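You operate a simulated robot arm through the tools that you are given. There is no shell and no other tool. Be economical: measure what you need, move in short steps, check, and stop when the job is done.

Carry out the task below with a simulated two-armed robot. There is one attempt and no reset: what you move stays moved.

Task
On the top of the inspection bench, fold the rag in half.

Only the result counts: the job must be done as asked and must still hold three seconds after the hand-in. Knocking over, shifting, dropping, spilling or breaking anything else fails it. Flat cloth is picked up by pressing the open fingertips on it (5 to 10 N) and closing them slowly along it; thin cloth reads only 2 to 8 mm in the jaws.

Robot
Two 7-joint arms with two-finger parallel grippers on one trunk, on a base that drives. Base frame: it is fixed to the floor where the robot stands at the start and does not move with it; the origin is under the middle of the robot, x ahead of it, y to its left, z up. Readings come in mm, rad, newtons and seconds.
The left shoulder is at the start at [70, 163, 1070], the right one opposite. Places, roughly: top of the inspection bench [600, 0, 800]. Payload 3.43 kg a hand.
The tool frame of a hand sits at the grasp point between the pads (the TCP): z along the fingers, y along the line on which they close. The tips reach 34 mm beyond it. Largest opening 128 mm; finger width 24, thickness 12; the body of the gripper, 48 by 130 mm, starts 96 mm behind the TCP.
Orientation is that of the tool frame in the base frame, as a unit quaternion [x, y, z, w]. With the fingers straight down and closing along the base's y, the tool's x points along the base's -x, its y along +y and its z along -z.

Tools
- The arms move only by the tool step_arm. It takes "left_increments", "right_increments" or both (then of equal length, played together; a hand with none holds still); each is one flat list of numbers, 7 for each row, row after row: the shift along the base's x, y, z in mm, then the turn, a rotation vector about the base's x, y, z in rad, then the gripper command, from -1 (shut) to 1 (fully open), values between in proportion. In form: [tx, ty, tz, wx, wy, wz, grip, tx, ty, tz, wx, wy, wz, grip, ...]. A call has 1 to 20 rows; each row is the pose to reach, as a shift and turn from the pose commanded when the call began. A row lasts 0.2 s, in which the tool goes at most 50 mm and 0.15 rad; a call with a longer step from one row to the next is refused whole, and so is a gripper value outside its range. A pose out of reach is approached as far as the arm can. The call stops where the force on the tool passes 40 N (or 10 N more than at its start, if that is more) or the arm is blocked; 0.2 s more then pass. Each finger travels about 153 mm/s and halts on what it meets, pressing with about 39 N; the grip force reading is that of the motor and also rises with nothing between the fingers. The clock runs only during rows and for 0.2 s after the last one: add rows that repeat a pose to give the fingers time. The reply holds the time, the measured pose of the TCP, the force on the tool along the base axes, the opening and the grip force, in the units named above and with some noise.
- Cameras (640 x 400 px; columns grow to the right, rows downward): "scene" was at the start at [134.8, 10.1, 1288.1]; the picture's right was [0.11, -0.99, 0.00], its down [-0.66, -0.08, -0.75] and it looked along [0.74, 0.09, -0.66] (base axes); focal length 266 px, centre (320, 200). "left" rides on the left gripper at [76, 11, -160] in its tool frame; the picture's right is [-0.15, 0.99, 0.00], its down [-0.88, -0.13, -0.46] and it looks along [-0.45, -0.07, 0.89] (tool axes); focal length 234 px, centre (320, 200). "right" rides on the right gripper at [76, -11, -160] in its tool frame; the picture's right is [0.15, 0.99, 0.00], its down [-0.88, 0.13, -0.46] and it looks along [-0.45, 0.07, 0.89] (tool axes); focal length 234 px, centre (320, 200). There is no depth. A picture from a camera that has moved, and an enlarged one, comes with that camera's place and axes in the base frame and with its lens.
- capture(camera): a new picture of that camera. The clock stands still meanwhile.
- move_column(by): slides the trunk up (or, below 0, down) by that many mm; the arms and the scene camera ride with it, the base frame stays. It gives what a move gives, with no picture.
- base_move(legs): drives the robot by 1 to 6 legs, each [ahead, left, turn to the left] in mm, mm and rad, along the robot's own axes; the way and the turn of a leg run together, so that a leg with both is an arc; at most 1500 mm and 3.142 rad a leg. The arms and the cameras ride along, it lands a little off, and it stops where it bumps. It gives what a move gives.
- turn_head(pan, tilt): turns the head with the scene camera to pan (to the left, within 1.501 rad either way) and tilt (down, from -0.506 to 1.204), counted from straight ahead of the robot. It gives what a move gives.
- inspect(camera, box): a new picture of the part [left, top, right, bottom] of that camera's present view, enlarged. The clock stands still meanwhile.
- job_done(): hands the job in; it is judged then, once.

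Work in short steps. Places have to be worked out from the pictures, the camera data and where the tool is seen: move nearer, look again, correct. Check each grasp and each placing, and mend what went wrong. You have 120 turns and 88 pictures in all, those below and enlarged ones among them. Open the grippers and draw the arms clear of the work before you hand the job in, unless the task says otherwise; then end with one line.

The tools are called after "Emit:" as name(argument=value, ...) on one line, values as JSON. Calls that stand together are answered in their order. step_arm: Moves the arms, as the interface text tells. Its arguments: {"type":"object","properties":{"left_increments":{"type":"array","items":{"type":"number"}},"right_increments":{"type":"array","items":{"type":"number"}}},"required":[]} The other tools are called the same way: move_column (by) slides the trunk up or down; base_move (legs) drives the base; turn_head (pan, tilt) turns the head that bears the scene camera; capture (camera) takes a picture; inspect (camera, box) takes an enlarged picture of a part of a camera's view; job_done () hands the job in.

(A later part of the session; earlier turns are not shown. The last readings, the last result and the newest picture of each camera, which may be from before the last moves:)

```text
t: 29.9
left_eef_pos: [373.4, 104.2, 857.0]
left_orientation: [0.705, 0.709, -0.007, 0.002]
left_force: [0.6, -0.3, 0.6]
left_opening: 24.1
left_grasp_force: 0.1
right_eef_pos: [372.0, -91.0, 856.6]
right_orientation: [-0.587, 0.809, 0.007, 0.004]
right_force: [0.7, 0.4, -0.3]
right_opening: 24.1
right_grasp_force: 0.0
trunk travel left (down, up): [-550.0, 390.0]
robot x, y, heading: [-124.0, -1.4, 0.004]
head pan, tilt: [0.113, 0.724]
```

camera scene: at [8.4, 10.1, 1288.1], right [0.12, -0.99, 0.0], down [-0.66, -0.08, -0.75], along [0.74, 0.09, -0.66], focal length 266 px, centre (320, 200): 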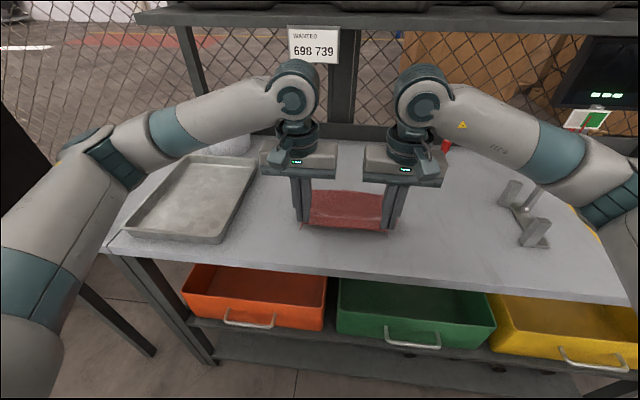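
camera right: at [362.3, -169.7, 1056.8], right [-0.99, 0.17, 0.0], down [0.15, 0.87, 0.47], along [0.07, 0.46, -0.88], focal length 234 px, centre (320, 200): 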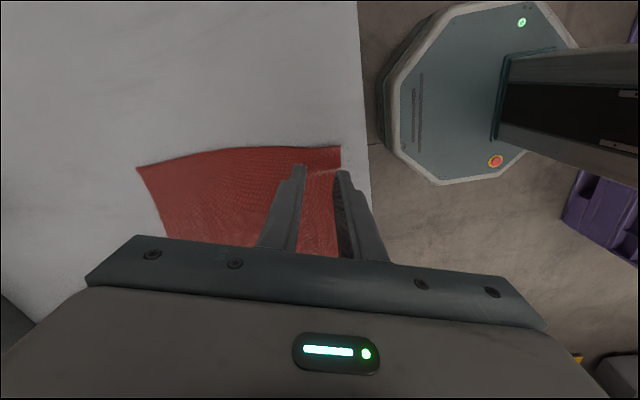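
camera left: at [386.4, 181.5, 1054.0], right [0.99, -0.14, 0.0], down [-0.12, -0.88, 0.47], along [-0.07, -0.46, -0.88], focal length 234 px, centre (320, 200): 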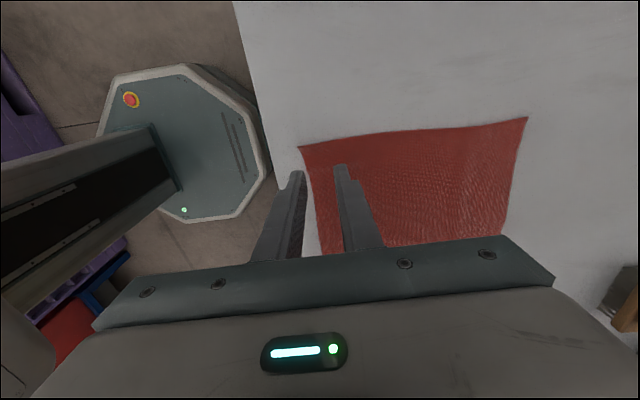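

Still no contact force, so I go down 2 mm more.

Emit:
step_arm(left_increments=[0, 0, -1, 0, 0, 0, -0.625, 0, 0, -2, 0, 0, 0, -0.625, 0, 0, -2, 0, 0, 0, -0.625], right_increments=[0, 0, -1, 0, 0, 0, -0.625, 0, 0, -2, 0, 0, 0, -0.625, 0, 0, -2, 0, 0, 0, -0.625])

Emit:
inspect(camera="left", box=[220, 110, 440, 250])

Emit:
inspect(camera="right", box=[220, 110, 440, 250])

```text
t: 30.7
left_eef_pos: [373.4, 102.6, 854.8]
left_orientation: [0.704, 0.71, -0.007, 0.004]
left_force: [1.6, 0.4, 6.0]
left_opening: 24.2
left_grasp_force: 0.0
right_eef_pos: [370.1, -92.1, 855.3]
right_orientation: [-0.588, 0.809, 0.007, 0.006]
right_force: [2.1, -0.1, 9.0]
right_opening: 24.8
right_grasp_force: 0.4
trunk travel left (down, up): [-550.0, 390.0]
robot x, y, heading: [-125.2, 2.8, 0.003]
head pan, tilt: [0.113, 0.724]
```

```text
2.86 times, centred on (330, 180) of left
camera zoom: at [386.1, 181.1, 1013.8], right [0.99, -0.14, 0.0], down [-0.12, -0.88, 0.47], along [-0.07, -0.46, -0.88], focal length 669 px, centre (291, 257)
```

zoom: 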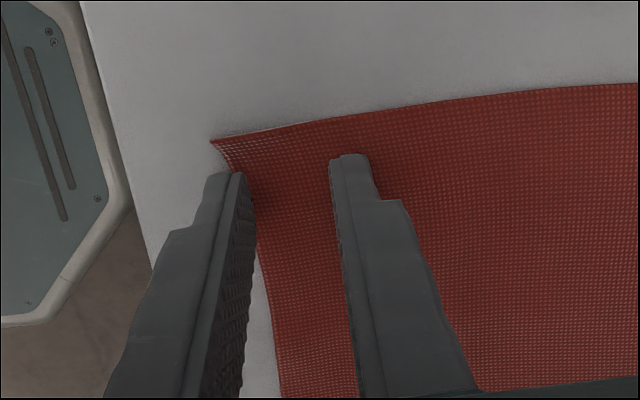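

```text
2.86 times, centred on (330, 180) of right
camera zoom: at [358.1, -169.6, 1013.7], right [-0.99, 0.17, 0.0], down [0.15, 0.87, 0.47], along [0.08, 0.47, -0.88], focal length 669 px, centre (291, 257)
```

zoom: 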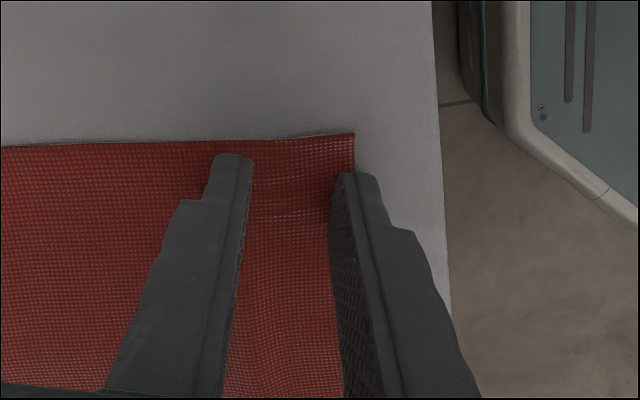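

The press is 6 and 9 N with the outer fingers on the very edge. I close slowly.

Emit:
step_arm(left_increments=[0, 0, 0, 0, 0, 0, -0.66, 0, 0, 0, 0, 0, 0, -0.69, 0, 0, 0, 0, 0, 0, -0.72, 0, 0, 0, 0, 0, 0, -0.75, 0, 0, 0, 0, 0, 0, -0.78, 0, 0, 0, 0, 0, 0, -0.81, 0, 0, 0, 0, 0, 0, -0.84, 0, 0, 0, 0, 0, 0, -0.87, 0, 0, 0, 0, 0, 0, -0.9, 0, 0, 0, 0, 0, 0, -0.93, 0, 0, 0, 0, 0, 0, -0.96, 0, 0, 0, 0, 0, 0, -1, 0, 0, 0, 0, 0, 0, -1, 0, 0, 0, 0, 0, 0, -1], right_increments=[0, 0, 0, 0, 0, 0, -0.66, 0, 0, 0, 0, 0, 0, -0.69, 0, 0, 0, 0, 0, 0, -0.72, 0, 0, 0, 0, 0, 0, -0.75, 0, 0, 0, 0, 0, 0, -0.78, 0, 0, 0, 0, 0, 0, -0.81, 0, 0, 0, 0, 0, 0, -0.84, 0, 0, 0, 0, 0, 0, -0.87, 0, 0, 0, 0, 0, 0, -0.9, 0, 0, 0, 0, 0, 0, -0.93, 0, 0, 0, 0, 0, 0, -0.96, 0, 0, 0, 0, 0, 0, -1, 0, 0, 0, 0, 0, 0, -1, 0, 0, 0, 0, 0, 0, -1])

Emit:
inspect(camera="left", box=[220, 110, 440, 250])

Emit:
inspect(camera="right", box=[220, 110, 440, 250])

```text
t: 33.7
left_eef_pos: [373.3, 103.8, 855.3]
left_orientation: [0.705, 0.709, -0.006, 0.002]
left_force: [-0.3, -0.3, 7.4]
left_opening: 2.3
left_grasp_force: 36.8
right_eef_pos: [369.8, -90.4, 856.0]
right_orientation: [-0.587, 0.809, 0.007, 0.005]
right_force: [1.8, 0.3, 15.3]
right_opening: 2.0
right_grasp_force: 36.7
trunk travel left (down, up): [-550.0, 390.0]
robot x, y, heading: [-126.5, 0.3, -0.004]
head pan, tilt: [0.113, 0.724]
```

```text
2.86 times, centred on (330, 180) of left
camera zoom: at [385.4, 181.1, 1013.8], right [0.99, -0.14, 0.0], down [-0.12, -0.88, 0.47], along [-0.07, -0.46, -0.88], focal length 669 px, centre (291, 257)
```

zoom: 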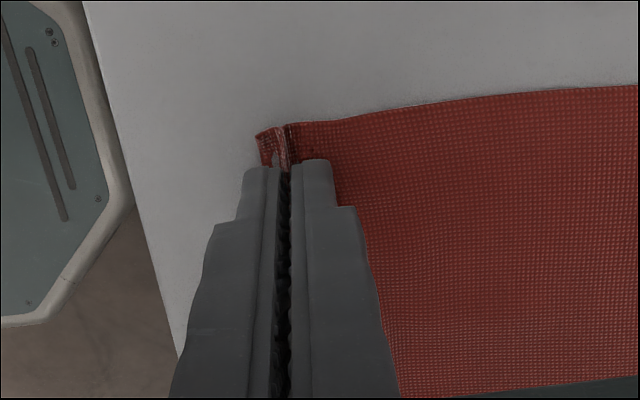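

```text
2.86 times, centred on (330, 180) of right
camera zoom: at [357.4, -169.5, 1013.6], right [-0.99, 0.17, 0.0], down [0.15, 0.87, 0.47], along [0.08, 0.47, -0.88], focal length 669 px, centre (291, 257)
```

zoom: 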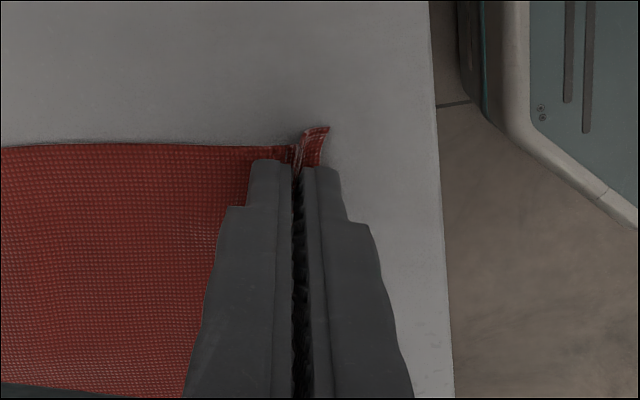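

Both hands hold a small upright ridge with only about 8 mm of edge beyond. I carry them around the fold arc and stop just above the far half.

Emit:
step_arm(left_increments=[1, 0, 12, 0, 0, 0, -1, 3, 0, 23, 0, 0, 0, -1, 12, 0, 45, 0, 0, 0, -1, 27, 0, 64, 0, 0, 0, -1, 46, 0, 78, 0, 0, 0, -1, 61, 0, 85, 0, 0, 0, -1, 77, 0, 89, 0, 0, 0, -1, 93, 0, 90, 0, 0, 0, -1, 109, 0, 89, 0, 0, 0, -1, 125, 0, 85, 0, 0, 0, -1, 139, 0, 78, 0, 0, 0, -1, 153, 0, 69, 0, 0, 0, -1, 164, 0, 58, 0, 0, 0, -1, 173, 0, 45, 0, 0, 0, -1, 180, 0, 31, 0, 0, 0, -1, 180, 0, 31, 0, 0, 0, -1], right_increments=[1, 0, 12, 0, 0, 0, -1, 3, 0, 23, 0, 0, 0, -1, 12, 0, 45, 0, 0, 0, -1, 27, 0, 64, 0, 0, 0, -1, 46, 0, 78, 0, 0, 0, -1, 61, 0, 85, 0, 0, 0, -1, 77, 0, 89, 0, 0, 0, -1, 93, 0, 90, 0, 0, 0, -1, 109, 0, 89, 0, 0, 0, -1, 125, 0, 85, 0, 0, 0, -1, 139, 0, 78, 0, 0, 0, -1, 153, 0, 69, 0, 0, 0, -1, 164, 0, 58, 0, 0, 0, -1, 173, 0, 45, 0, 0, 0, -1, 180, 0, 31, 0, 0, 0, -1, 180, 0, 31, 0, 0, 0, -1])

Emit:
capture(camera="left")

Emit:
capture(camera="right")

Emit:
inspect(camera="scene", box=[240, 130, 440, 280])

```text
t: 36.4
left_eef_pos: [530.4, 97.2, 919.5]
left_orientation: [0.711, 0.703, -0.011, 0.004]
left_force: [-9.8, -18.9, 2.0]
left_opening: 2.3
left_grasp_force: 36.4
right_eef_pos: [434.3, -86.0, 939.1]
right_orientation: [-0.589, 0.808, 0.011, 0.012]
right_force: [11.2, 17.6, -2.4]
right_opening: 2.1
right_grasp_force: 36.3
right hand out of reach, approached as far as the arm can: row 7, 8, 9, 10, 11, 12, 13
trunk travel left (down, up): [-550.0, 390.0]
robot x, y, heading: [-125.6, -0.4, 0.003]
head pan, tilt: [0.113, 0.724]
stopped in row 13 (right hand): the force on the tool passed its limit (the readings are from after the stop); the commanded pose is now the measured one
```

```text
49 pictures are left
camera left: at [545.4, 176.4, 1076.3], right [0.99, -0.16, -0.01], down [-0.13, -0.87, 0.48], along [-0.08, -0.47, -0.88], focal length 234 px, centre (320, 200)
```

left: 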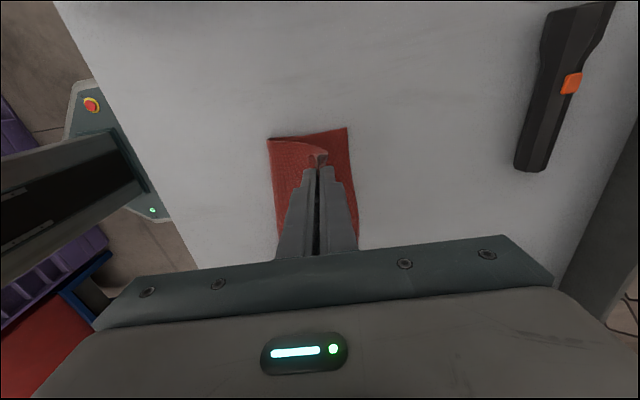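

```text
48 pictures are left
camera right: at [419.8, -167.1, 1096.6], right [-0.99, 0.17, 0.0], down [0.15, 0.86, 0.48], along [0.08, 0.48, -0.88], focal length 234 px, centre (320, 200)
```

right: 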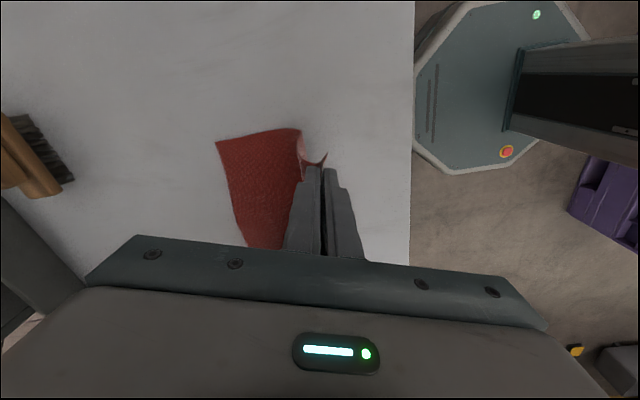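

```text
2.67 times, centred on (340, 205) of scene
camera zoom: at [8.6, 10.0, 1288.1], right [0.12, -0.99, 0.0], down [-0.66, -0.08, -0.75], along [0.74, 0.09, -0.66], focal length 710 px, centre (267, 187)
```

zoom: 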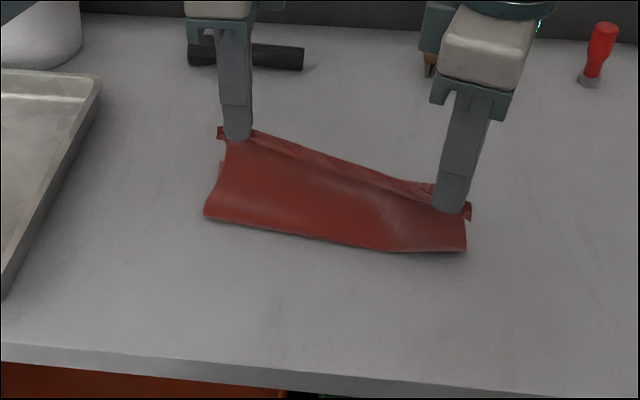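

The right wrist limit blocked it, so the left hand ran ahead and stretched the cloth. I bring the left back level and reduce the right yaw to free that wrist.

Emit:
step_arm(left_increments=[-20, 2, 5, 0, 0, 0, -1, -45, 4, 12, 0, 0, 0, -1, -70, 6, 18, 0, 0, 0, -1, -92, 6, 20, 0, 0, 0, -1, -92, 6, 20, 0, 0, 0, -1, -92, 6, 20, 0, 0, 0, -1, -92, 6, 20, 0, 0, 0, -1], right_increments=[0, 0, 0, 0, 0, 0, -1, 0, 0, 0, 0, 0, 0, -1, 0, 0, 0, 0, 0, -0.12, -1, 1, -2, 2, 0, 0, -0.25, -1, 2, -4, 4, 0, 0, -0.38, -1, 3, -5, 4, 0, 0, -0.5, -1, 3, -5, 4, 0, 0, -0.6, -1])

Emit:
inspect(camera="scene", box=[240, 130, 440, 280])

```text
t: 38.0
left_eef_pos: [438.7, 104.9, 940.5]
left_orientation: [0.708, 0.706, -0.009, 0.004]
left_force: [-0.3, -7.1, 0.6]
left_opening: 2.0
left_grasp_force: 36.8
right_eef_pos: [435.3, -93.8, 943.1]
right_orientation: [-0.323, 0.946, 0.008, 0.011]
right_force: [0.2, 6.7, 0.8]
right_opening: 2.2
right_grasp_force: 36.8
trunk travel left (down, up): [-550.0, 390.0]
robot x, y, heading: [-129.8, 1.5, 0.002]
head pan, tilt: [0.113, 0.724]
```

```text
2.67 times, centred on (340, 205) of scene
camera zoom: at [8.4, 10.2, 1288.1], right [0.12, -0.99, 0.0], down [-0.66, -0.08, -0.75], along [0.74, 0.09, -0.66], focal length 710 px, centre (267, 187)
```

zoom: 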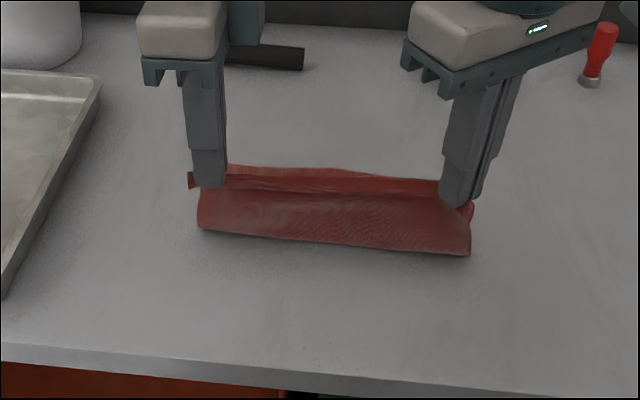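

Both hands are level again and the lower half has not shifted (far edge ≈566–570). I complete the arc with a smaller radius to land at x≈545, so the fold line is not pulled forward.

Emit:
step_arm(left_increments=[15, 0, 0, 0, 0, 0, -1, 29, 0, -4, 0, 0, 0, -1, 45, 0, -7, 0, 0, 0, -1, 60, 0, -13, 0, 0, 0, -1, 74, 0, -21, 0, 0, 0, -1, 86, 0, -30, 0, 0, 0, -1, 96, 0, -41, 0, 0, 0, -1, 103, 0, -52, 0, 0, 0, -1, 107, 0, -62, 0, 0, 0, -1, 107, 0, -62, 0, 0, 0, -1], right_increments=[16, 0, -2, 0, 0, 0, -1, 30, 0, -6, 0, 0, 0, -1, 47, 0, -9, 0, 0, 0, -1, 62, 0, -15, 0, 0, 0, -1, 76, 0, -23, 0, 0, 0, -1, 89, 0, -32, 0, 0, 0, -1, 99, 0, -43, 0, 0, 0, -1, 106, 0, -54, 0, 0, 0, -1, 110, 0, -64, 0, 0, 0, -1, 110, 0, -64, 0, 0, 0, -1])

Emit:
capture(camera="left")

Emit:
capture(camera="right")

Emit:
inspect(camera="scene", box=[240, 130, 440, 280])

```text
t: 40.2
left_eef_pos: [546.5, 105.4, 876.2]
left_orientation: [0.708, 0.706, -0.01, 0.003]
left_force: [0.2, -6.0, 0.0]
left_opening: 2.2
left_grasp_force: 36.3
right_eef_pos: [545.7, -92.4, 879.4]
right_orientation: [-0.324, 0.946, 0.007, 0.011]
right_force: [-0.9, 7.7, -1.3]
right_opening: 2.2
right_grasp_force: 37.0
trunk travel left (down, up): [-550.0, 390.0]
robot x, y, heading: [-131.9, 2.2, -0.001]
head pan, tilt: [0.113, 0.724]
```

```text
45 pictures are left
camera left: at [560.9, 184.3, 1035.3], right [0.99, -0.15, -0.01], down [-0.13, -0.87, 0.47], along [-0.08, -0.47, -0.88], focal length 234 px, centre (320, 200)
```

left: 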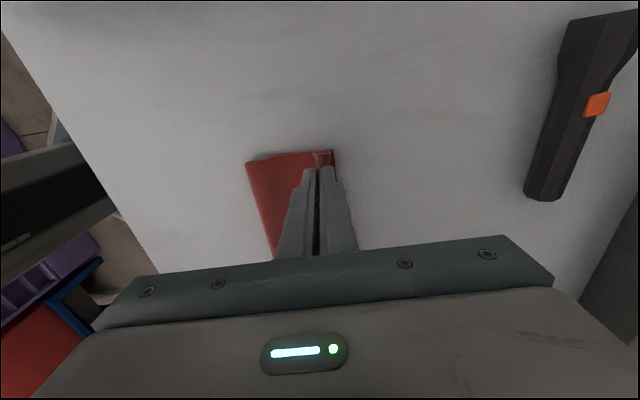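

```text
44 pictures are left
camera right: at [490.9, -151.4, 1036.8], right [-0.72, 0.69, 0.0], down [0.61, 0.63, 0.48], along [0.33, 0.35, -0.88], focal length 234 px, centre (320, 200)
```

right: 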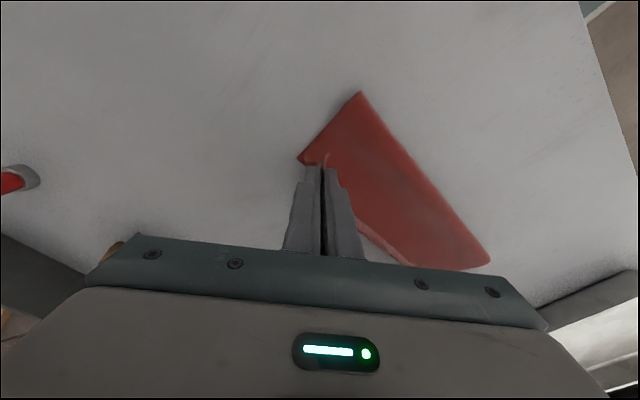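

```text
2.67 times, centred on (340, 205) of scene
camera zoom: at [8.2, 10.2, 1288.1], right [0.12, -0.99, 0.0], down [-0.66, -0.08, -0.75], along [0.74, 0.09, -0.66], focal length 710 px, centre (267, 187)
```

zoom: 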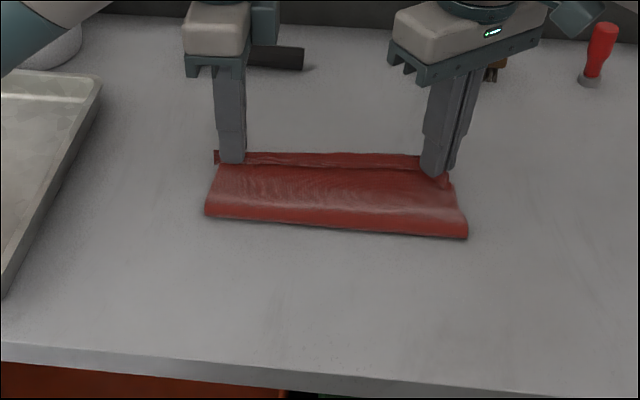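

The fold now sits at x≈477 and the hands are near the far edge. I lower straight down to the surface.

Emit:
step_arm(left_increments=[1, 0, -7, 0, 0, 0, -1, 1, 0, -13, 0, 0, 0, -1, 1, 0, -17, 0, 0, 0, -1, 1, 0, -17, 0, 0, 0, -1], right_increments=[1, 0, -7, 0, 0, 0, -1, 1, 0, -14, 0, 0, 0, -1, 1, 0, -20, 0, 0, 0, -1, 1, 0, -20, 0, 0, 0, -1])

Emit:
inspect(camera="left", box=[200, 90, 440, 250])

Emit:
inspect(camera="scene", box=[280, 140, 420, 230])

```text
t: 41.2
left_eef_pos: [546.9, 105.0, 861.0]
left_orientation: [0.709, 0.706, -0.01, 0.004]
left_force: [-0.6, -6.2, 4.9]
left_opening: 2.2
left_grasp_force: 36.7
right_eef_pos: [545.7, -91.8, 859.2]
right_orientation: [-0.323, 0.946, 0.007, 0.011]
right_force: [-0.6, 7.2, 3.3]
right_opening: 2.2
right_grasp_force: 36.7
trunk travel left (down, up): [-550.0, 390.0]
robot x, y, heading: [-124.1, 2.2, -0.0]
head pan, tilt: [0.113, 0.724]
```

```text
2.50 times, centred on (320, 170) of left
camera zoom: at [561.3, 184.9, 1018.6], right [0.99, -0.15, 0.0], down [-0.13, -0.87, 0.47], along [-0.07, -0.47, -0.88], focal length 585 px, centre (320, 275)
```

zoom: 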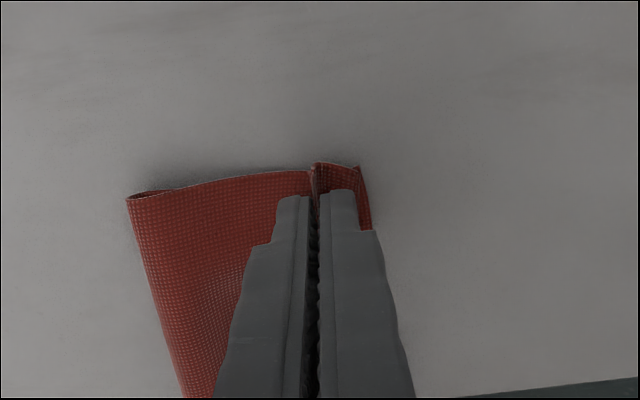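

```text
4.44 times, centred on (350, 185) of scene
camera zoom: at [7.4, 10.2, 1288.3], right [0.12, -0.99, 0.0], down [-0.66, -0.08, -0.75], along [0.74, 0.09, -0.66], focal length 1183 px, centre (187, 267)
```

zoom: 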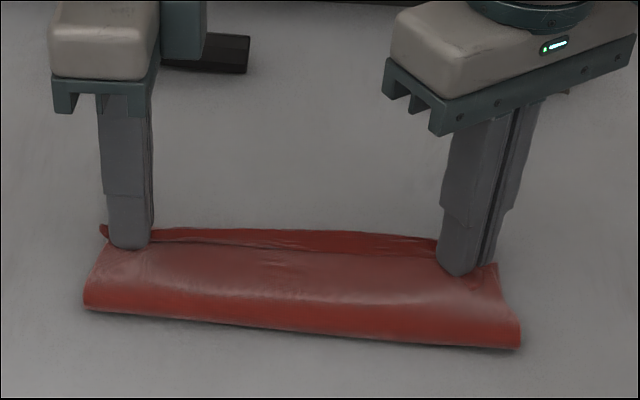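

The hands are down on the layers with about 4 N. I open the fingers slightly and lift straight up slowly to see how the edge lies.

Emit:
step_arm(left_increments=[0, 0, 0, 0, 0, 0, -0.92, 0, 0, 0, 0, 0, 0, -0.85, 0, 0, 0, 0, 0, 0, -0.78, 0, 0, 0, 0, 0, 0, -0.75, 0, 0, 6, 0, 0, 0, -0.75, 0, 0, 14, 0, 0, 0, -0.75, 0, 0, 30, 0, 0, 0, -0.75, 0, 0, 60, 0, 0, 0, -0.75, 0, 0, 100, 0, 0, 0, -0.75], right_increments=[0, 0, 0, 0, 0, 0, -0.92, 0, 0, 0, 0, 0, 0, -0.85, 0, 0, 0, 0, 0, 0, -0.78, 0, 0, 0, 0, 0, 0, -0.75, 0, 0, 6, 0, 0, 0, -0.75, 0, 0, 14, 0, 0, 0, -0.75, 0, 0, 30, 0, 0, 0, -0.75, 0, 0, 60, 0, 0, 0, -0.75, 0, 0, 100, 0, 0, 0, -0.75])

Emit:
capture(camera="left")

Emit:
capture(camera="right")

Emit:
inspect(camera="scene", box=[280, 140, 420, 230])

```text
t: 43.2
left_eef_pos: [547.9, 105.3, 960.9]
left_orientation: [0.708, 0.706, -0.009, 0.004]
left_force: [0.5, -0.1, 0.3]
left_opening: 15.7
left_grasp_force: 0.1
right_eef_pos: [547.1, -94.8, 961.0]
right_orientation: [-0.323, 0.946, 0.007, 0.011]
right_force: [-0.4, -0.1, 0.8]
right_opening: 16.3
right_grasp_force: 0.1
trunk travel left (down, up): [-550.0, 390.0]
robot x, y, heading: [-125.3, 1.2, 0.002]
head pan, tilt: [0.113, 0.724]
```

```text
40 pictures are left
camera left: at [561.8, 184.4, 1117.9], right [0.99, -0.15, 0.0], down [-0.13, -0.87, 0.47], along [-0.07, -0.47, -0.88], focal length 234 px, centre (320, 200)
```

left: 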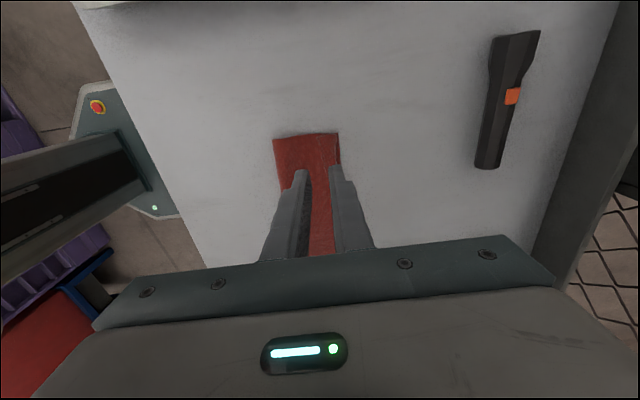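

```text
39 pictures are left
camera right: at [491.1, -153.2, 1118.0], right [-0.72, 0.69, 0.0], down [0.61, 0.63, 0.48], along [0.33, 0.35, -0.88], focal length 234 px, centre (320, 200)
```

right: 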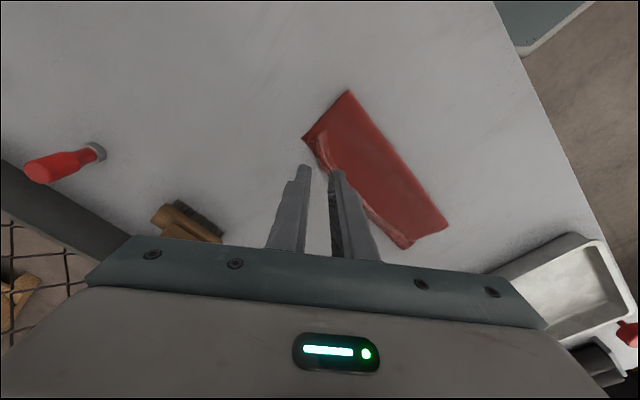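

```text
4.44 times, centred on (350, 185) of scene
camera zoom: at [6.6, 10.1, 1288.2], right [0.12, -0.99, 0.0], down [-0.66, -0.08, -0.75], along [0.74, 0.09, -0.66], focal length 1183 px, centre (187, 267)
```

zoom: 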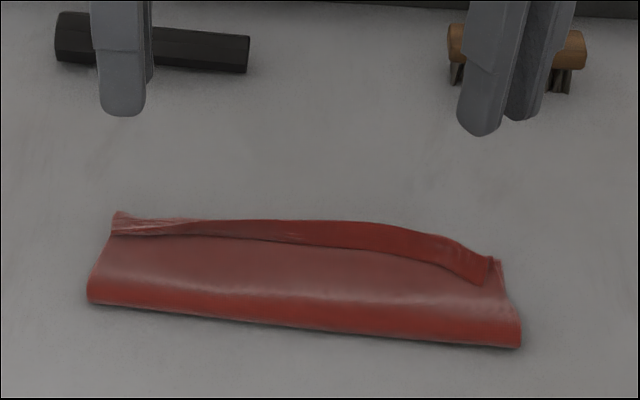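

Released. There seems to be a narrow turned-back lip along the far side, so I look closer.

Emit:
inspect(camera="right", box=[280, 80, 460, 260])

Emit:
inspect(camera="left", box=[240, 110, 400, 260])

```text
2.22 times, centred on (370, 170) of right
camera zoom: at [491.1, -153.2, 1118.0], right [-0.72, 0.69, 0.0], down [0.61, 0.63, 0.48], along [0.33, 0.35, -0.88], focal length 520 px, centre (209, 267)
```

zoom: 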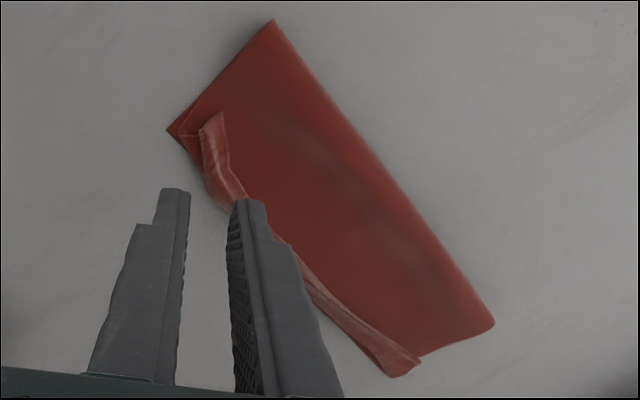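

```text
2.67 times, centred on (320, 185) of left
camera zoom: at [561.8, 184.4, 1117.9], right [0.99, -0.15, 0.0], down [-0.13, -0.87, 0.47], along [-0.07, -0.47, -0.88], focal length 624 px, centre (320, 240)
```

zoom: 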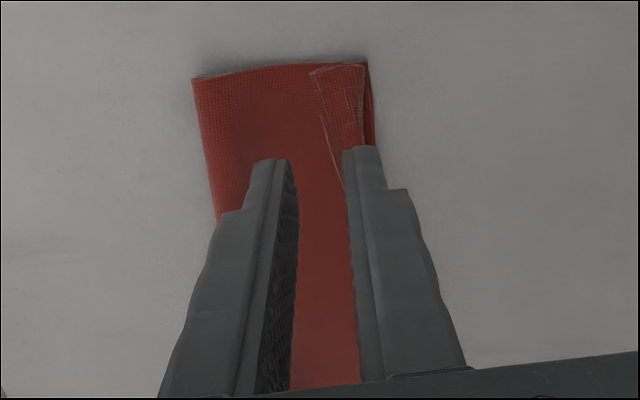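

The upper layer lies well, but its outer 20 mm lip is turned back toward me. I close the grippers, lower them behind the lip just above the layers, and sweep forward to flip it out.

Emit:
step_arm(left_increments=[-14, 0, 0, 0, 0, 0, -1, -28, -1, 0, 0, 0, 0, -1, -28, -1, -30, 0, 0, 0, -1, -28, -1, -60, 0, 0, 0, -1, -28, -1, -85, 0, 0, 0, -1, -28, -1, -97, 0, 0, 0, -1, -28, -1, -100, 0, 0, 0, -1, -28, -1, -100, 0, 0, 0, -1], right_increments=[-20, 0, 0, 0, 0, -0.13, -1, -42, 0, 0, 0, 0, -0.26, -1, -44, 0, -30, 0, 0, -0.4, -1, -44, 0, -60, 0, 0, -0.53, -1, -44, 0, -85, 0, 0, -0.65, -1, -44, 0, -97, 0, 0, -0.66, -1, -44, 0, -100, 0, 0, -0.66, -1, -44, 0, -100, 0, 0, -0.66, -1])

Emit:
inspect(camera="scene", box=[280, 140, 420, 230])

Emit:
capture(camera="right")

```text
t: 45.0
left_eef_pos: [518.3, 103.8, 859.9]
left_orientation: [0.709, 0.706, -0.009, 0.003]
left_force: [0.7, 0.1, 0.2]
left_opening: 0.1
left_grasp_force: 33.2
right_eef_pos: [502.8, -94.4, 860.4]
right_orientation: [0.002, 1.0, 0.003, 0.013]
right_force: [0.2, 0.4, -0.5]
right_opening: 0.0
right_grasp_force: 32.9
trunk travel left (down, up): [-550.0, 390.0]
robot x, y, heading: [-130.1, 0.8, 0.004]
head pan, tilt: [0.113, 0.724]
```

```text
4.44 times, centred on (350, 185) of scene
camera zoom: at [8.4, 10.2, 1288.1], right [0.12, -0.99, 0.0], down [-0.66, -0.08, -0.75], along [0.74, 0.09, -0.66], focal length 1183 px, centre (187, 267)
```

zoom: 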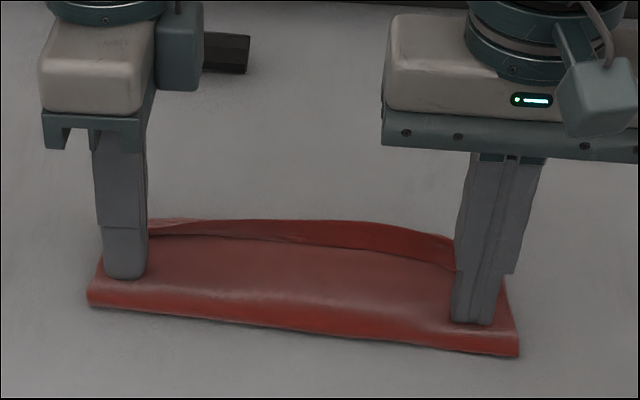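

```text
34 pictures are left
camera right: at [422.8, -105.3, 1017.1], right [-0.14, 0.99, 0.0], down [0.87, 0.12, 0.48], along [0.47, 0.07, -0.88], focal length 234 px, centre (320, 200)
```

right: 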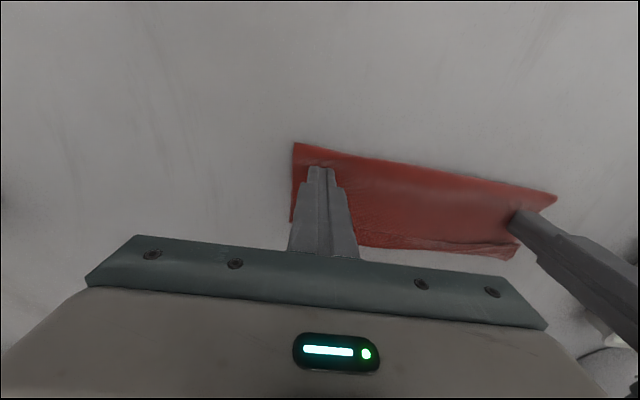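

No contact force yet and the tips are behind the lip. I sweep forward slowly, rising slightly at the end.

Emit:
step_arm(left_increments=[8, 0, 0, 0, 0, 0, -1, 16, 0, 0, 0, 0, 0, -1, 24, 0, 0, 0, 0, 0, -1, 32, 0, 1, 0, 0, 0, -1, 40, 0, 2, 0, 0, 0, -1, 48, 0, 3, 0, 0, 0, -1, 56, 0, 3, 0, 0, 0, -1, 64, 0, 3, 0, 0, 0, -1, 72, 0, 2, 0, 0, 0, -1], right_increments=[9, 0, 0, 0, 0, 0, -1, 18, 0, 0, 0, 0, 0, -1, 27, 0, 0, 0, 0, 0, -1, 36, 0, 1, 0, 0, 0, -1, 45, 0, 2, 0, 0, 0, -1, 54, 0, 3, 0, 0, 0, -1, 63, 0, 3, 0, 0, 0, -1, 72, 0, 3, 0, 0, 0, -1, 80, 0, 2, 0, 0, 0, -1])

Emit:
inspect(camera="scene", box=[280, 140, 420, 230])

Emit:
capture(camera="right")

```text
t: 47.0
left_eef_pos: [591.4, 105.4, 859.1]
left_orientation: [0.708, 0.706, -0.01, 0.003]
left_force: [0.5, 0.4, 0.4]
left_opening: 0.3
left_grasp_force: 33.0
right_eef_pos: [582.7, -92.2, 860.9]
right_orientation: [0.001, 1.0, 0.003, 0.013]
right_force: [0.6, -0.9, -0.8]
right_opening: 0.0
right_grasp_force: 33.3
trunk travel left (down, up): [-550.0, 390.0]
robot x, y, heading: [-127.7, 2.5, -0.001]
head pan, tilt: [0.113, 0.724]
```

```text
4.44 times, centred on (350, 185) of scene
camera zoom: at [8.8, 10.2, 1288.0], right [0.12, -0.99, 0.0], down [-0.66, -0.08, -0.75], along [0.74, 0.09, -0.66], focal length 1183 px, centre (187, 267)
```

zoom: 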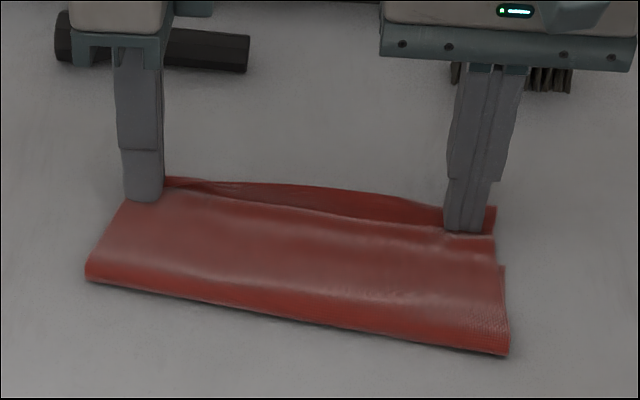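

```text
32 pictures are left
camera right: at [502.4, -104.8, 1018.1], right [-0.14, 0.99, 0.0], down [0.87, 0.13, 0.48], along [0.47, 0.07, -0.88], focal length 234 px, centre (320, 200)
```

right: 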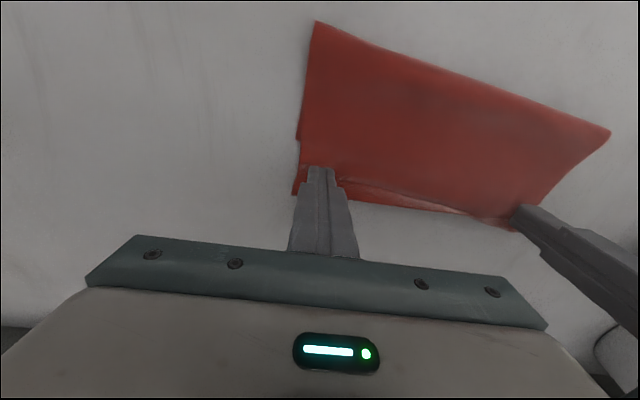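

The upper layer moved forward with the lip. I lift both hands straight up and look at the result.

Emit:
step_arm(left_increments=[0, 0, 20, 0, 0, 0, -1, 0, 0, 60, 0, 0, 0, -1, -10, 30, 100, 0, 0, 0, -1, -30, 60, 110, 0, 0, 0, -1], right_increments=[0, 0, 20, 0, 0, 0, -1, 0, 0, 60, 0, 0, 0, -1, -30, -20, 90, 0, 0, 0, -1, -70, -40, 110, 0, 0, 0, -1])

Emit:
capture(camera="right")

Emit:
inspect(camera="scene", box=[280, 140, 420, 230])

```text
refused: row 3 steps farther than a row can; nothing moved
```

```text
31 pictures are left
camera right: at [502.4, -104.8, 1018.1], right [-0.14, 0.99, 0.0], down [0.87, 0.13, 0.48], along [0.47, 0.07, -0.88], focal length 234 px, centre (320, 200)
```

right: 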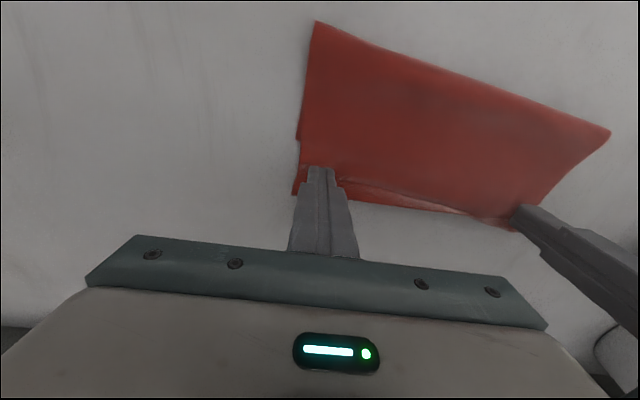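

```text
4.44 times, centred on (350, 185) of scene
camera zoom: at [8.8, 10.2, 1288.0], right [0.12, -0.99, 0.0], down [-0.66, -0.08, -0.75], along [0.74, 0.09, -0.66], focal length 1183 px, centre (187, 267)
```

zoom: 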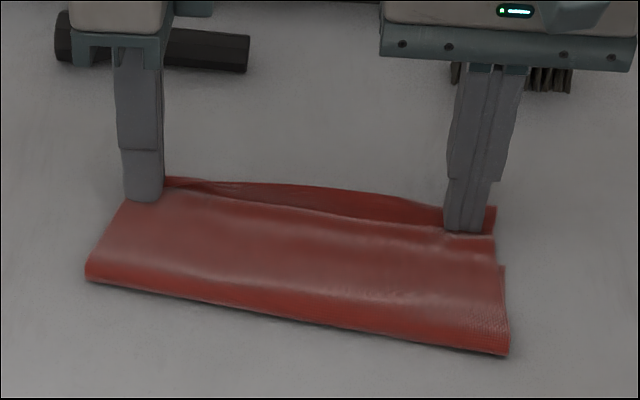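

The step was too long, so I lift in smaller rows. The pictures wait until it is done.

Emit:
step_arm(left_increments=[0, 0, 20, 0, 0, 0, -1, 0, 0, 60, 0, 0, 0, -1, -5, 20, 95, 0, 0, 0, -1, -20, 50, 110, 0, 0, 0, -1], right_increments=[0, 0, 20, 0, 0, 0, -1, 0, 0, 60, 0, 0, 0, -1, -20, -10, 95, 0, 0, 0, -1, -55, -30, 110, 0, 0, 0, -1])

Emit:
capture(camera="right")

Emit:
inspect(camera="scene", box=[280, 140, 420, 230])

```text
t: 48.0
left_eef_pos: [568.8, 156.2, 972.9]
left_orientation: [0.708, 0.706, -0.01, 0.005]
left_force: [-0.5, -0.3, -0.5]
left_opening: 0.3
left_grasp_force: 33.0
right_eef_pos: [528.9, -120.5, 974.2]
right_orientation: [0.001, 1.0, 0.002, 0.012]
right_force: [-1.1, 0.4, -0.8]
right_opening: 0.0
right_grasp_force: 32.9
trunk travel left (down, up): [-550.0, 390.0]
robot x, y, heading: [-123.2, -0.2, 0.001]
head pan, tilt: [0.113, 0.724]
```

```text
29 pictures are left
camera right: at [449.0, -133.1, 1131.9], right [-0.14, 0.99, 0.0], down [0.87, 0.13, 0.48], along [0.47, 0.07, -0.88], focal length 234 px, centre (320, 200)
```

right: 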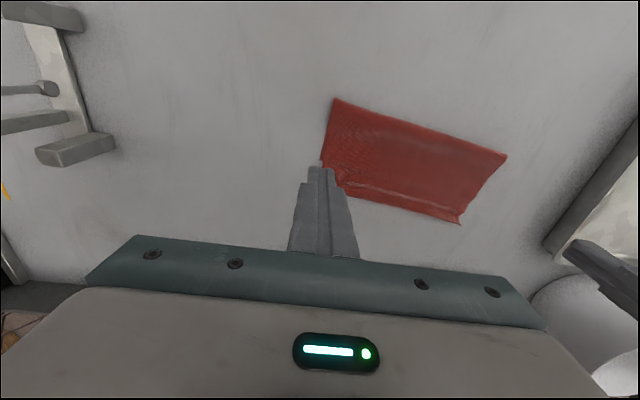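

```text
4.44 times, centred on (350, 185) of scene
camera zoom: at [6.8, 10.4, 1288.2], right [0.12, -0.99, 0.0], down [-0.66, -0.08, -0.75], along [0.74, 0.09, -0.66], focal length 1183 px, centre (187, 267)
```

zoom: 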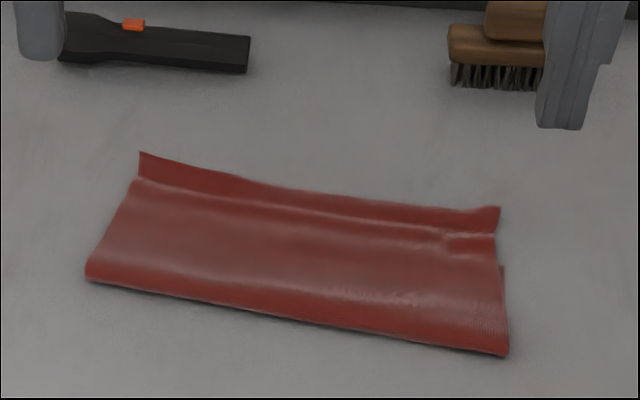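

The lip is out and the upper layer is smooth, but the sweep pushed its edge 30–50 mm past the lower layer. That overhang helps: I can pinch it from the far side with the edge pointing away, peel back, and lay it down again without a lip. I turn the left hand back and go above the overhanging corners.

Emit:
step_arm(left_increments=[5, -5, 0, 0, 0, 0.14, -0.8, 10, -12, 0, 0, 0, 0.28, -0.6, 15, -20, 0, 0, 0, 0.42, -0.375, 20, -28, 0, 0, 0, 0.56, -0.375, 25, -36, 0, 0, 0, 0.7, -0.375, 30, -44, 0, 0, 0, 0.84, -0.375, 35, -52, 0, 0, 0, 0.98, -0.375, 39, -60, 0, 0, 0, 1.12, -0.375, 39, -66, 0, 0, 0, 1.26, -0.375, 39, -66, -30, 0, 0, 1.4, -0.375, 39, -66, -60, 0, 0, 1.52, -0.375, 39, -66, -85, 0, 0, 1.57, -0.375], right_increments=[5, 3, 0, 0, 0, 0, -0.8, 10, 6, 0, 0, 0, 0, -0.6, 15, 9, 0, 0, 0, 0, -0.375, 20, 12, 0, 0, 0, 0, -0.375, 25, 15, 0, 0, 0, 0, -0.375, 30, 18, 0, 0, 0, 0, -0.375, 38, 22, 0, 0, 0, 0, -0.375, 46, 27, 0, 0, 0, 0, -0.375, 57, 33, 0, 0, 0, 0, -0.375, 57, 33, -30, 0, 0, 0, -0.375, 57, 33, -60, 0, 0, 0, -0.375, 57, 33, -85, 0, 0, 0, -0.375])

Emit:
capture(camera="left")

Emit:
capture(camera="right")

```text
t: 50.6
left_eef_pos: [604.9, 86.1, 892.8]
left_orientation: [0.002, 1.0, -0.003, 0.015]
left_force: [0.2, -0.7, 0.6]
left_opening: 40.1
left_grasp_force: 0.1
right_eef_pos: [579.3, -89.9, 891.2]
right_orientation: [0.002, 1.0, 0.003, 0.016]
right_force: [-0.3, 0.4, 0.9]
right_opening: 39.9
right_grasp_force: 0.0
trunk travel left (down, up): [-550.0, 390.0]
robot x, y, heading: [-127.5, -3.9, -0.003]
head pan, tilt: [0.113, 0.724]
```

```text
27 pictures are left
camera left: at [526.1, 99.7, 1049.8], right [0.15, 0.99, 0.0], down [0.87, -0.13, 0.48], along [0.48, -0.08, -0.88], focal length 234 px, centre (320, 200)
```

left: 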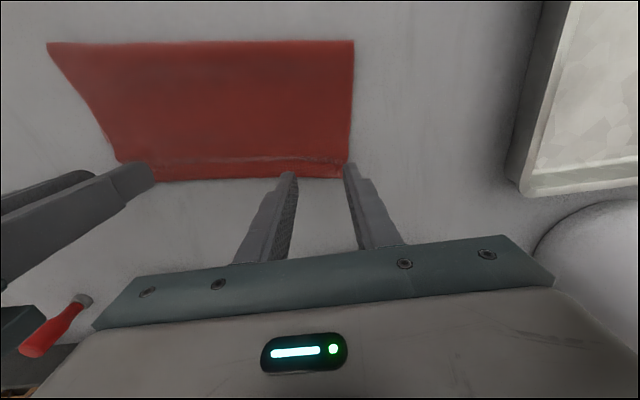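

```text
26 pictures are left
camera right: at [497.3, -102.4, 1048.0], right [-0.14, 0.99, 0.0], down [0.87, 0.12, 0.49], along [0.48, 0.07, -0.87], focal length 234 px, centre (320, 200)
```

right: 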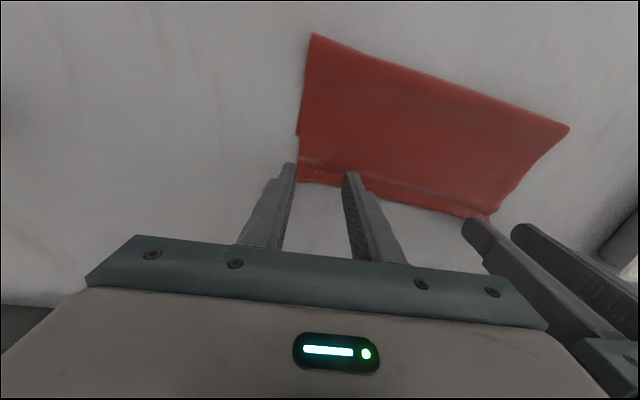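

The upper far corners are at about (627, 109) and (601, −111), and the lower right corner is at (556, −116). I shift over the overhanging edge and come down close to contact.

Emit:
step_arm(left_increments=[5, -3, -5, 0, 0, 0, -0.375, 9, -6, -15, 0, 0, 0, -0.375, 9, -6, -26, 0, 0, 0, -0.375, 9, -6, -30, 0, 0, 0, -0.375, 9, -6, -30, 0, 0, 0, -0.375], right_increments=[5, 5, -5, 0, 0, 0, -0.375, 9, 9, -15, 0, 0, 0, -0.375, 9, 9, -26, 0, 0, 0, -0.375, 9, 9, -30, 0, 0, 0, -0.375, 9, 9, -30, 0, 0, 0, -0.375])

```text
t: 51.6
left_eef_pos: [621.9, 85.1, 856.0]
left_orientation: [0.001, 1.0, -0.003, 0.006]
left_force: [7.9, -4.3, 89.7]
left_opening: 40.3
left_grasp_force: 0.0
right_eef_pos: [595.8, -80.6, 856.1]
right_orientation: [0.002, 1.0, 0.003, 0.012]
right_force: [-0.1, -0.8, 0.1]
right_opening: 40.1
right_grasp_force: 0.0
trunk travel left (down, up): [-550.0, 390.0]
robot x, y, heading: [-127.2, -1.3, 0.006]
head pan, tilt: [0.113, 0.724]
stopped in row 4 (left hand): the force on the tool passed its limit (the readings are from after the stop); the commanded pose is now the measured one
```

The left hand pressed hard and both hands are about 7 mm too far forward. I lift the left off, correct both positions and read again.

Emit:
step_arm(left_increments=[0, 0, 8, 0, 0, 0, -0.375, -7, -4, 8, 0, 0, 0, -0.375, -7, -4, 4, 0, 0, 0, -0.375, -7, -4, 2, 0, 0, 0, -0.375, -7, -4, 2, 0, 0, 0, -0.375], right_increments=[0, 0, 8, 0, 0, 0, -0.375, -7, 0, 8, 0, 0, 0, -0.375, -7, 0, 4, 0, 0, 0, -0.375, -7, 0, 2, 0, 0, 0, -0.375, -7, 0, 1, 0, 0, 0, -0.375])

Emit:
inspect(camera="left", box=[230, 100, 430, 240])

Emit:
inspect(camera="right", box=[230, 100, 430, 240])

```text
t: 52.8
left_eef_pos: [613.8, 80.1, 861.5]
left_orientation: [0.002, 1.0, -0.004, 0.009]
left_force: [-0.5, 1.0, -0.6]
left_opening: 39.6
left_grasp_force: 0.1
right_eef_pos: [586.9, -81.8, 859.0]
right_orientation: [0.002, 1.0, 0.002, 0.013]
right_force: [0.4, 0.3, 0.6]
right_opening: 39.8
right_grasp_force: 0.1
trunk travel left (down, up): [-550.0, 390.0]
robot x, y, heading: [-126.6, -0.9, 0.002]
head pan, tilt: [0.113, 0.724]
```

```text
2.86 times, centred on (330, 170) of left
camera zoom: at [536.5, 93.0, 1019.5], right [0.15, 0.99, 0.0], down [0.87, -0.13, 0.47], along [0.47, -0.08, -0.88], focal length 669 px, centre (291, 286)
```

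zoom: 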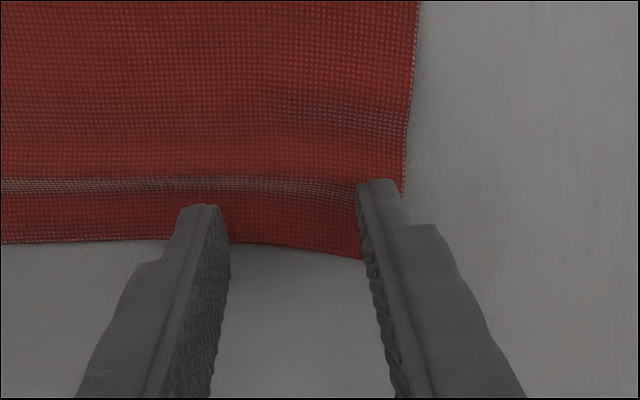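

```text
2.86 times, centred on (330, 170) of right
camera zoom: at [508.0, -93.1, 1017.0], right [-0.14, 0.99, 0.0], down [0.87, 0.12, 0.48], along [0.47, 0.07, -0.88], focal length 669 px, centre (291, 286)
```

zoom: 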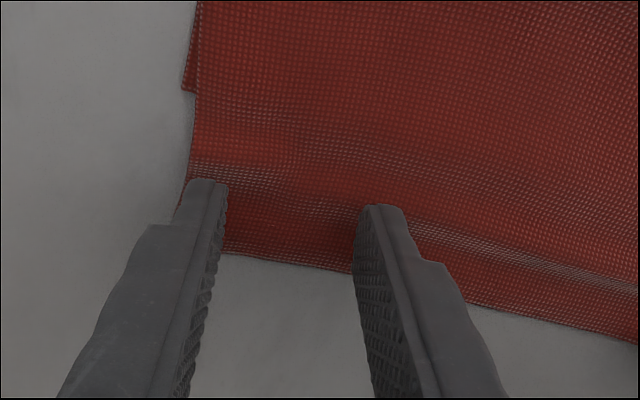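

Both finger pairs straddle the single-layer overhang nicely. I come down to press gently.

Emit:
step_arm(left_increments=[0, 0, -2, 0, 0, 0, -0.375, 0, 0, -4, 0, 0, 0, -0.375, 0, 0, -4, 0, 0, 0, -0.375], right_increments=[0, 0, -2, 0, 0, 0, -0.375, 0, 0, -3, 0, 0, 0, -0.375, 0, 0, -3, 0, 0, 0, -0.375])

```text
t: 53.6
left_eef_pos: [612.9, 80.4, 855.8]
left_orientation: [0.002, 1.0, -0.003, 0.008]
left_force: [1.4, -0.2, 3.1]
left_opening: 39.7
left_grasp_force: 0.1
right_eef_pos: [586.7, -81.3, 855.9]
right_orientation: [0.004, 1.0, 0.002, 0.012]
right_force: [0.2, -0.1, 0.0]
right_opening: 39.9
right_grasp_force: 0.1
trunk travel left (down, up): [-550.0, 390.0]
robot x, y, heading: [-127.8, 3.1, 0.002]
head pan, tilt: [0.113, 0.724]
```

A little more pressure: left 0.8 mm, right 1.8 mm.

Emit:
step_arm(left_increments=[0, 0, -0.8, 0, 0, 0, -0.375, 0, 0, -0.8, 0, 0, 0, -0.375], right_increments=[0, 0, -1.8, 0, 0, 0, -0.375, 0, 0, -1.8, 0, 0, 0, -0.375])

```text
t: 54.2
left_eef_pos: [612.1, 79.9, 855.5]
left_orientation: [0.002, 1.0, -0.002, 0.008]
left_force: [1.2, -0.5, 8.1]
left_opening: 39.9
left_grasp_force: 0.0
right_eef_pos: [585.6, -80.7, 855.8]
right_orientation: [0.002, 1.0, 0.003, 0.013]
right_force: [1.4, -0.4, 7.1]
right_opening: 40.1
right_grasp_force: 0.1
trunk travel left (down, up): [-550.0, 390.0]
robot x, y, heading: [-126.0, -2.6, -0.001]
head pan, tilt: [0.113, 0.724]
```

The press is 8 and 7 N. I close slowly.

Emit:
step_arm(left_increments=[0, 0, 0, 0, 0, 0, -0.42, 0, 0, 0, 0, 0, 0, -0.46, 0, 0, 0, 0, 0, 0, -0.5, 0, 0, 0, 0, 0, 0, -0.54, 0, 0, 0, 0, 0, 0, -0.58, 0, 0, 0, 0, 0, 0, -0.62, 0, 0, 0, 0, 0, 0, -0.66, 0, 0, 0, 0, 0, 0, -0.7, 0, 0, 0, 0, 0, 0, -0.74, 0, 0, 0, 0, 0, 0, -0.78, 0, 0, 0, 0, 0, 0, -0.82, 0, 0, 0, 0, 0, 0, -0.86, 0, 0, 0, 0, 0, 0, -0.9, 0, 0, 0, 0, 0, 0, -0.95, 0, 0, 0, 0, 0, 0, -1, 0, 0, 0, 0, 0, 0, -1, 0, 0, 0, 0, 0, 0, -1], right_increments=[0, 0, 0, 0, 0, 0, -0.42, 0, 0, 0, 0, 0, 0, -0.46, 0, 0, 0, 0, 0, 0, -0.5, 0, 0, 0, 0, 0, 0, -0.54, 0, 0, 0, 0, 0, 0, -0.58, 0, 0, 0, 0, 0, 0, -0.62, 0, 0, 0, 0, 0, 0, -0.66, 0, 0, 0, 0, 0, 0, -0.7, 0, 0, 0, 0, 0, 0, -0.74, 0, 0, 0, 0, 0, 0, -0.78, 0, 0, 0, 0, 0, 0, -0.82, 0, 0, 0, 0, 0, 0, -0.86, 0, 0, 0, 0, 0, 0, -0.9, 0, 0, 0, 0, 0, 0, -0.95, 0, 0, 0, 0, 0, 0, -1, 0, 0, 0, 0, 0, 0, -1, 0, 0, 0, 0, 0, 0, -1])

Emit:
capture(camera="right")

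```text
t: 57.8
left_eef_pos: [610.2, 81.0, 855.8]
left_orientation: [0.002, 1.0, -0.002, 0.007]
left_force: [0.0, -2.2, 11.7]
left_opening: 2.3
left_grasp_force: 36.8
right_eef_pos: [585.7, -80.6, 856.4]
right_orientation: [0.003, 1.0, 0.003, 0.013]
right_force: [0.6, 3.0, 7.1]
right_opening: 2.1
right_grasp_force: 36.2
trunk travel left (down, up): [-550.0, 390.0]
robot x, y, heading: [-129.3, -2.2, 0.005]
head pan, tilt: [0.113, 0.724]
```

```text
23 pictures are left
camera right: at [506.0, -93.5, 1013.1], right [-0.14, 0.99, 0.0], down [0.87, 0.12, 0.48], along [0.47, 0.07, -0.88], focal length 234 px, centre (320, 200)
```

right: 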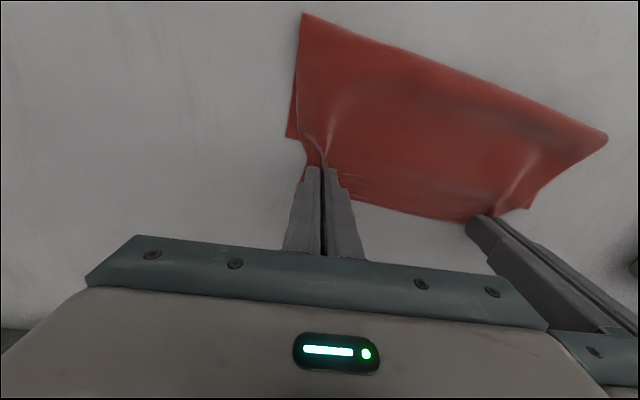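

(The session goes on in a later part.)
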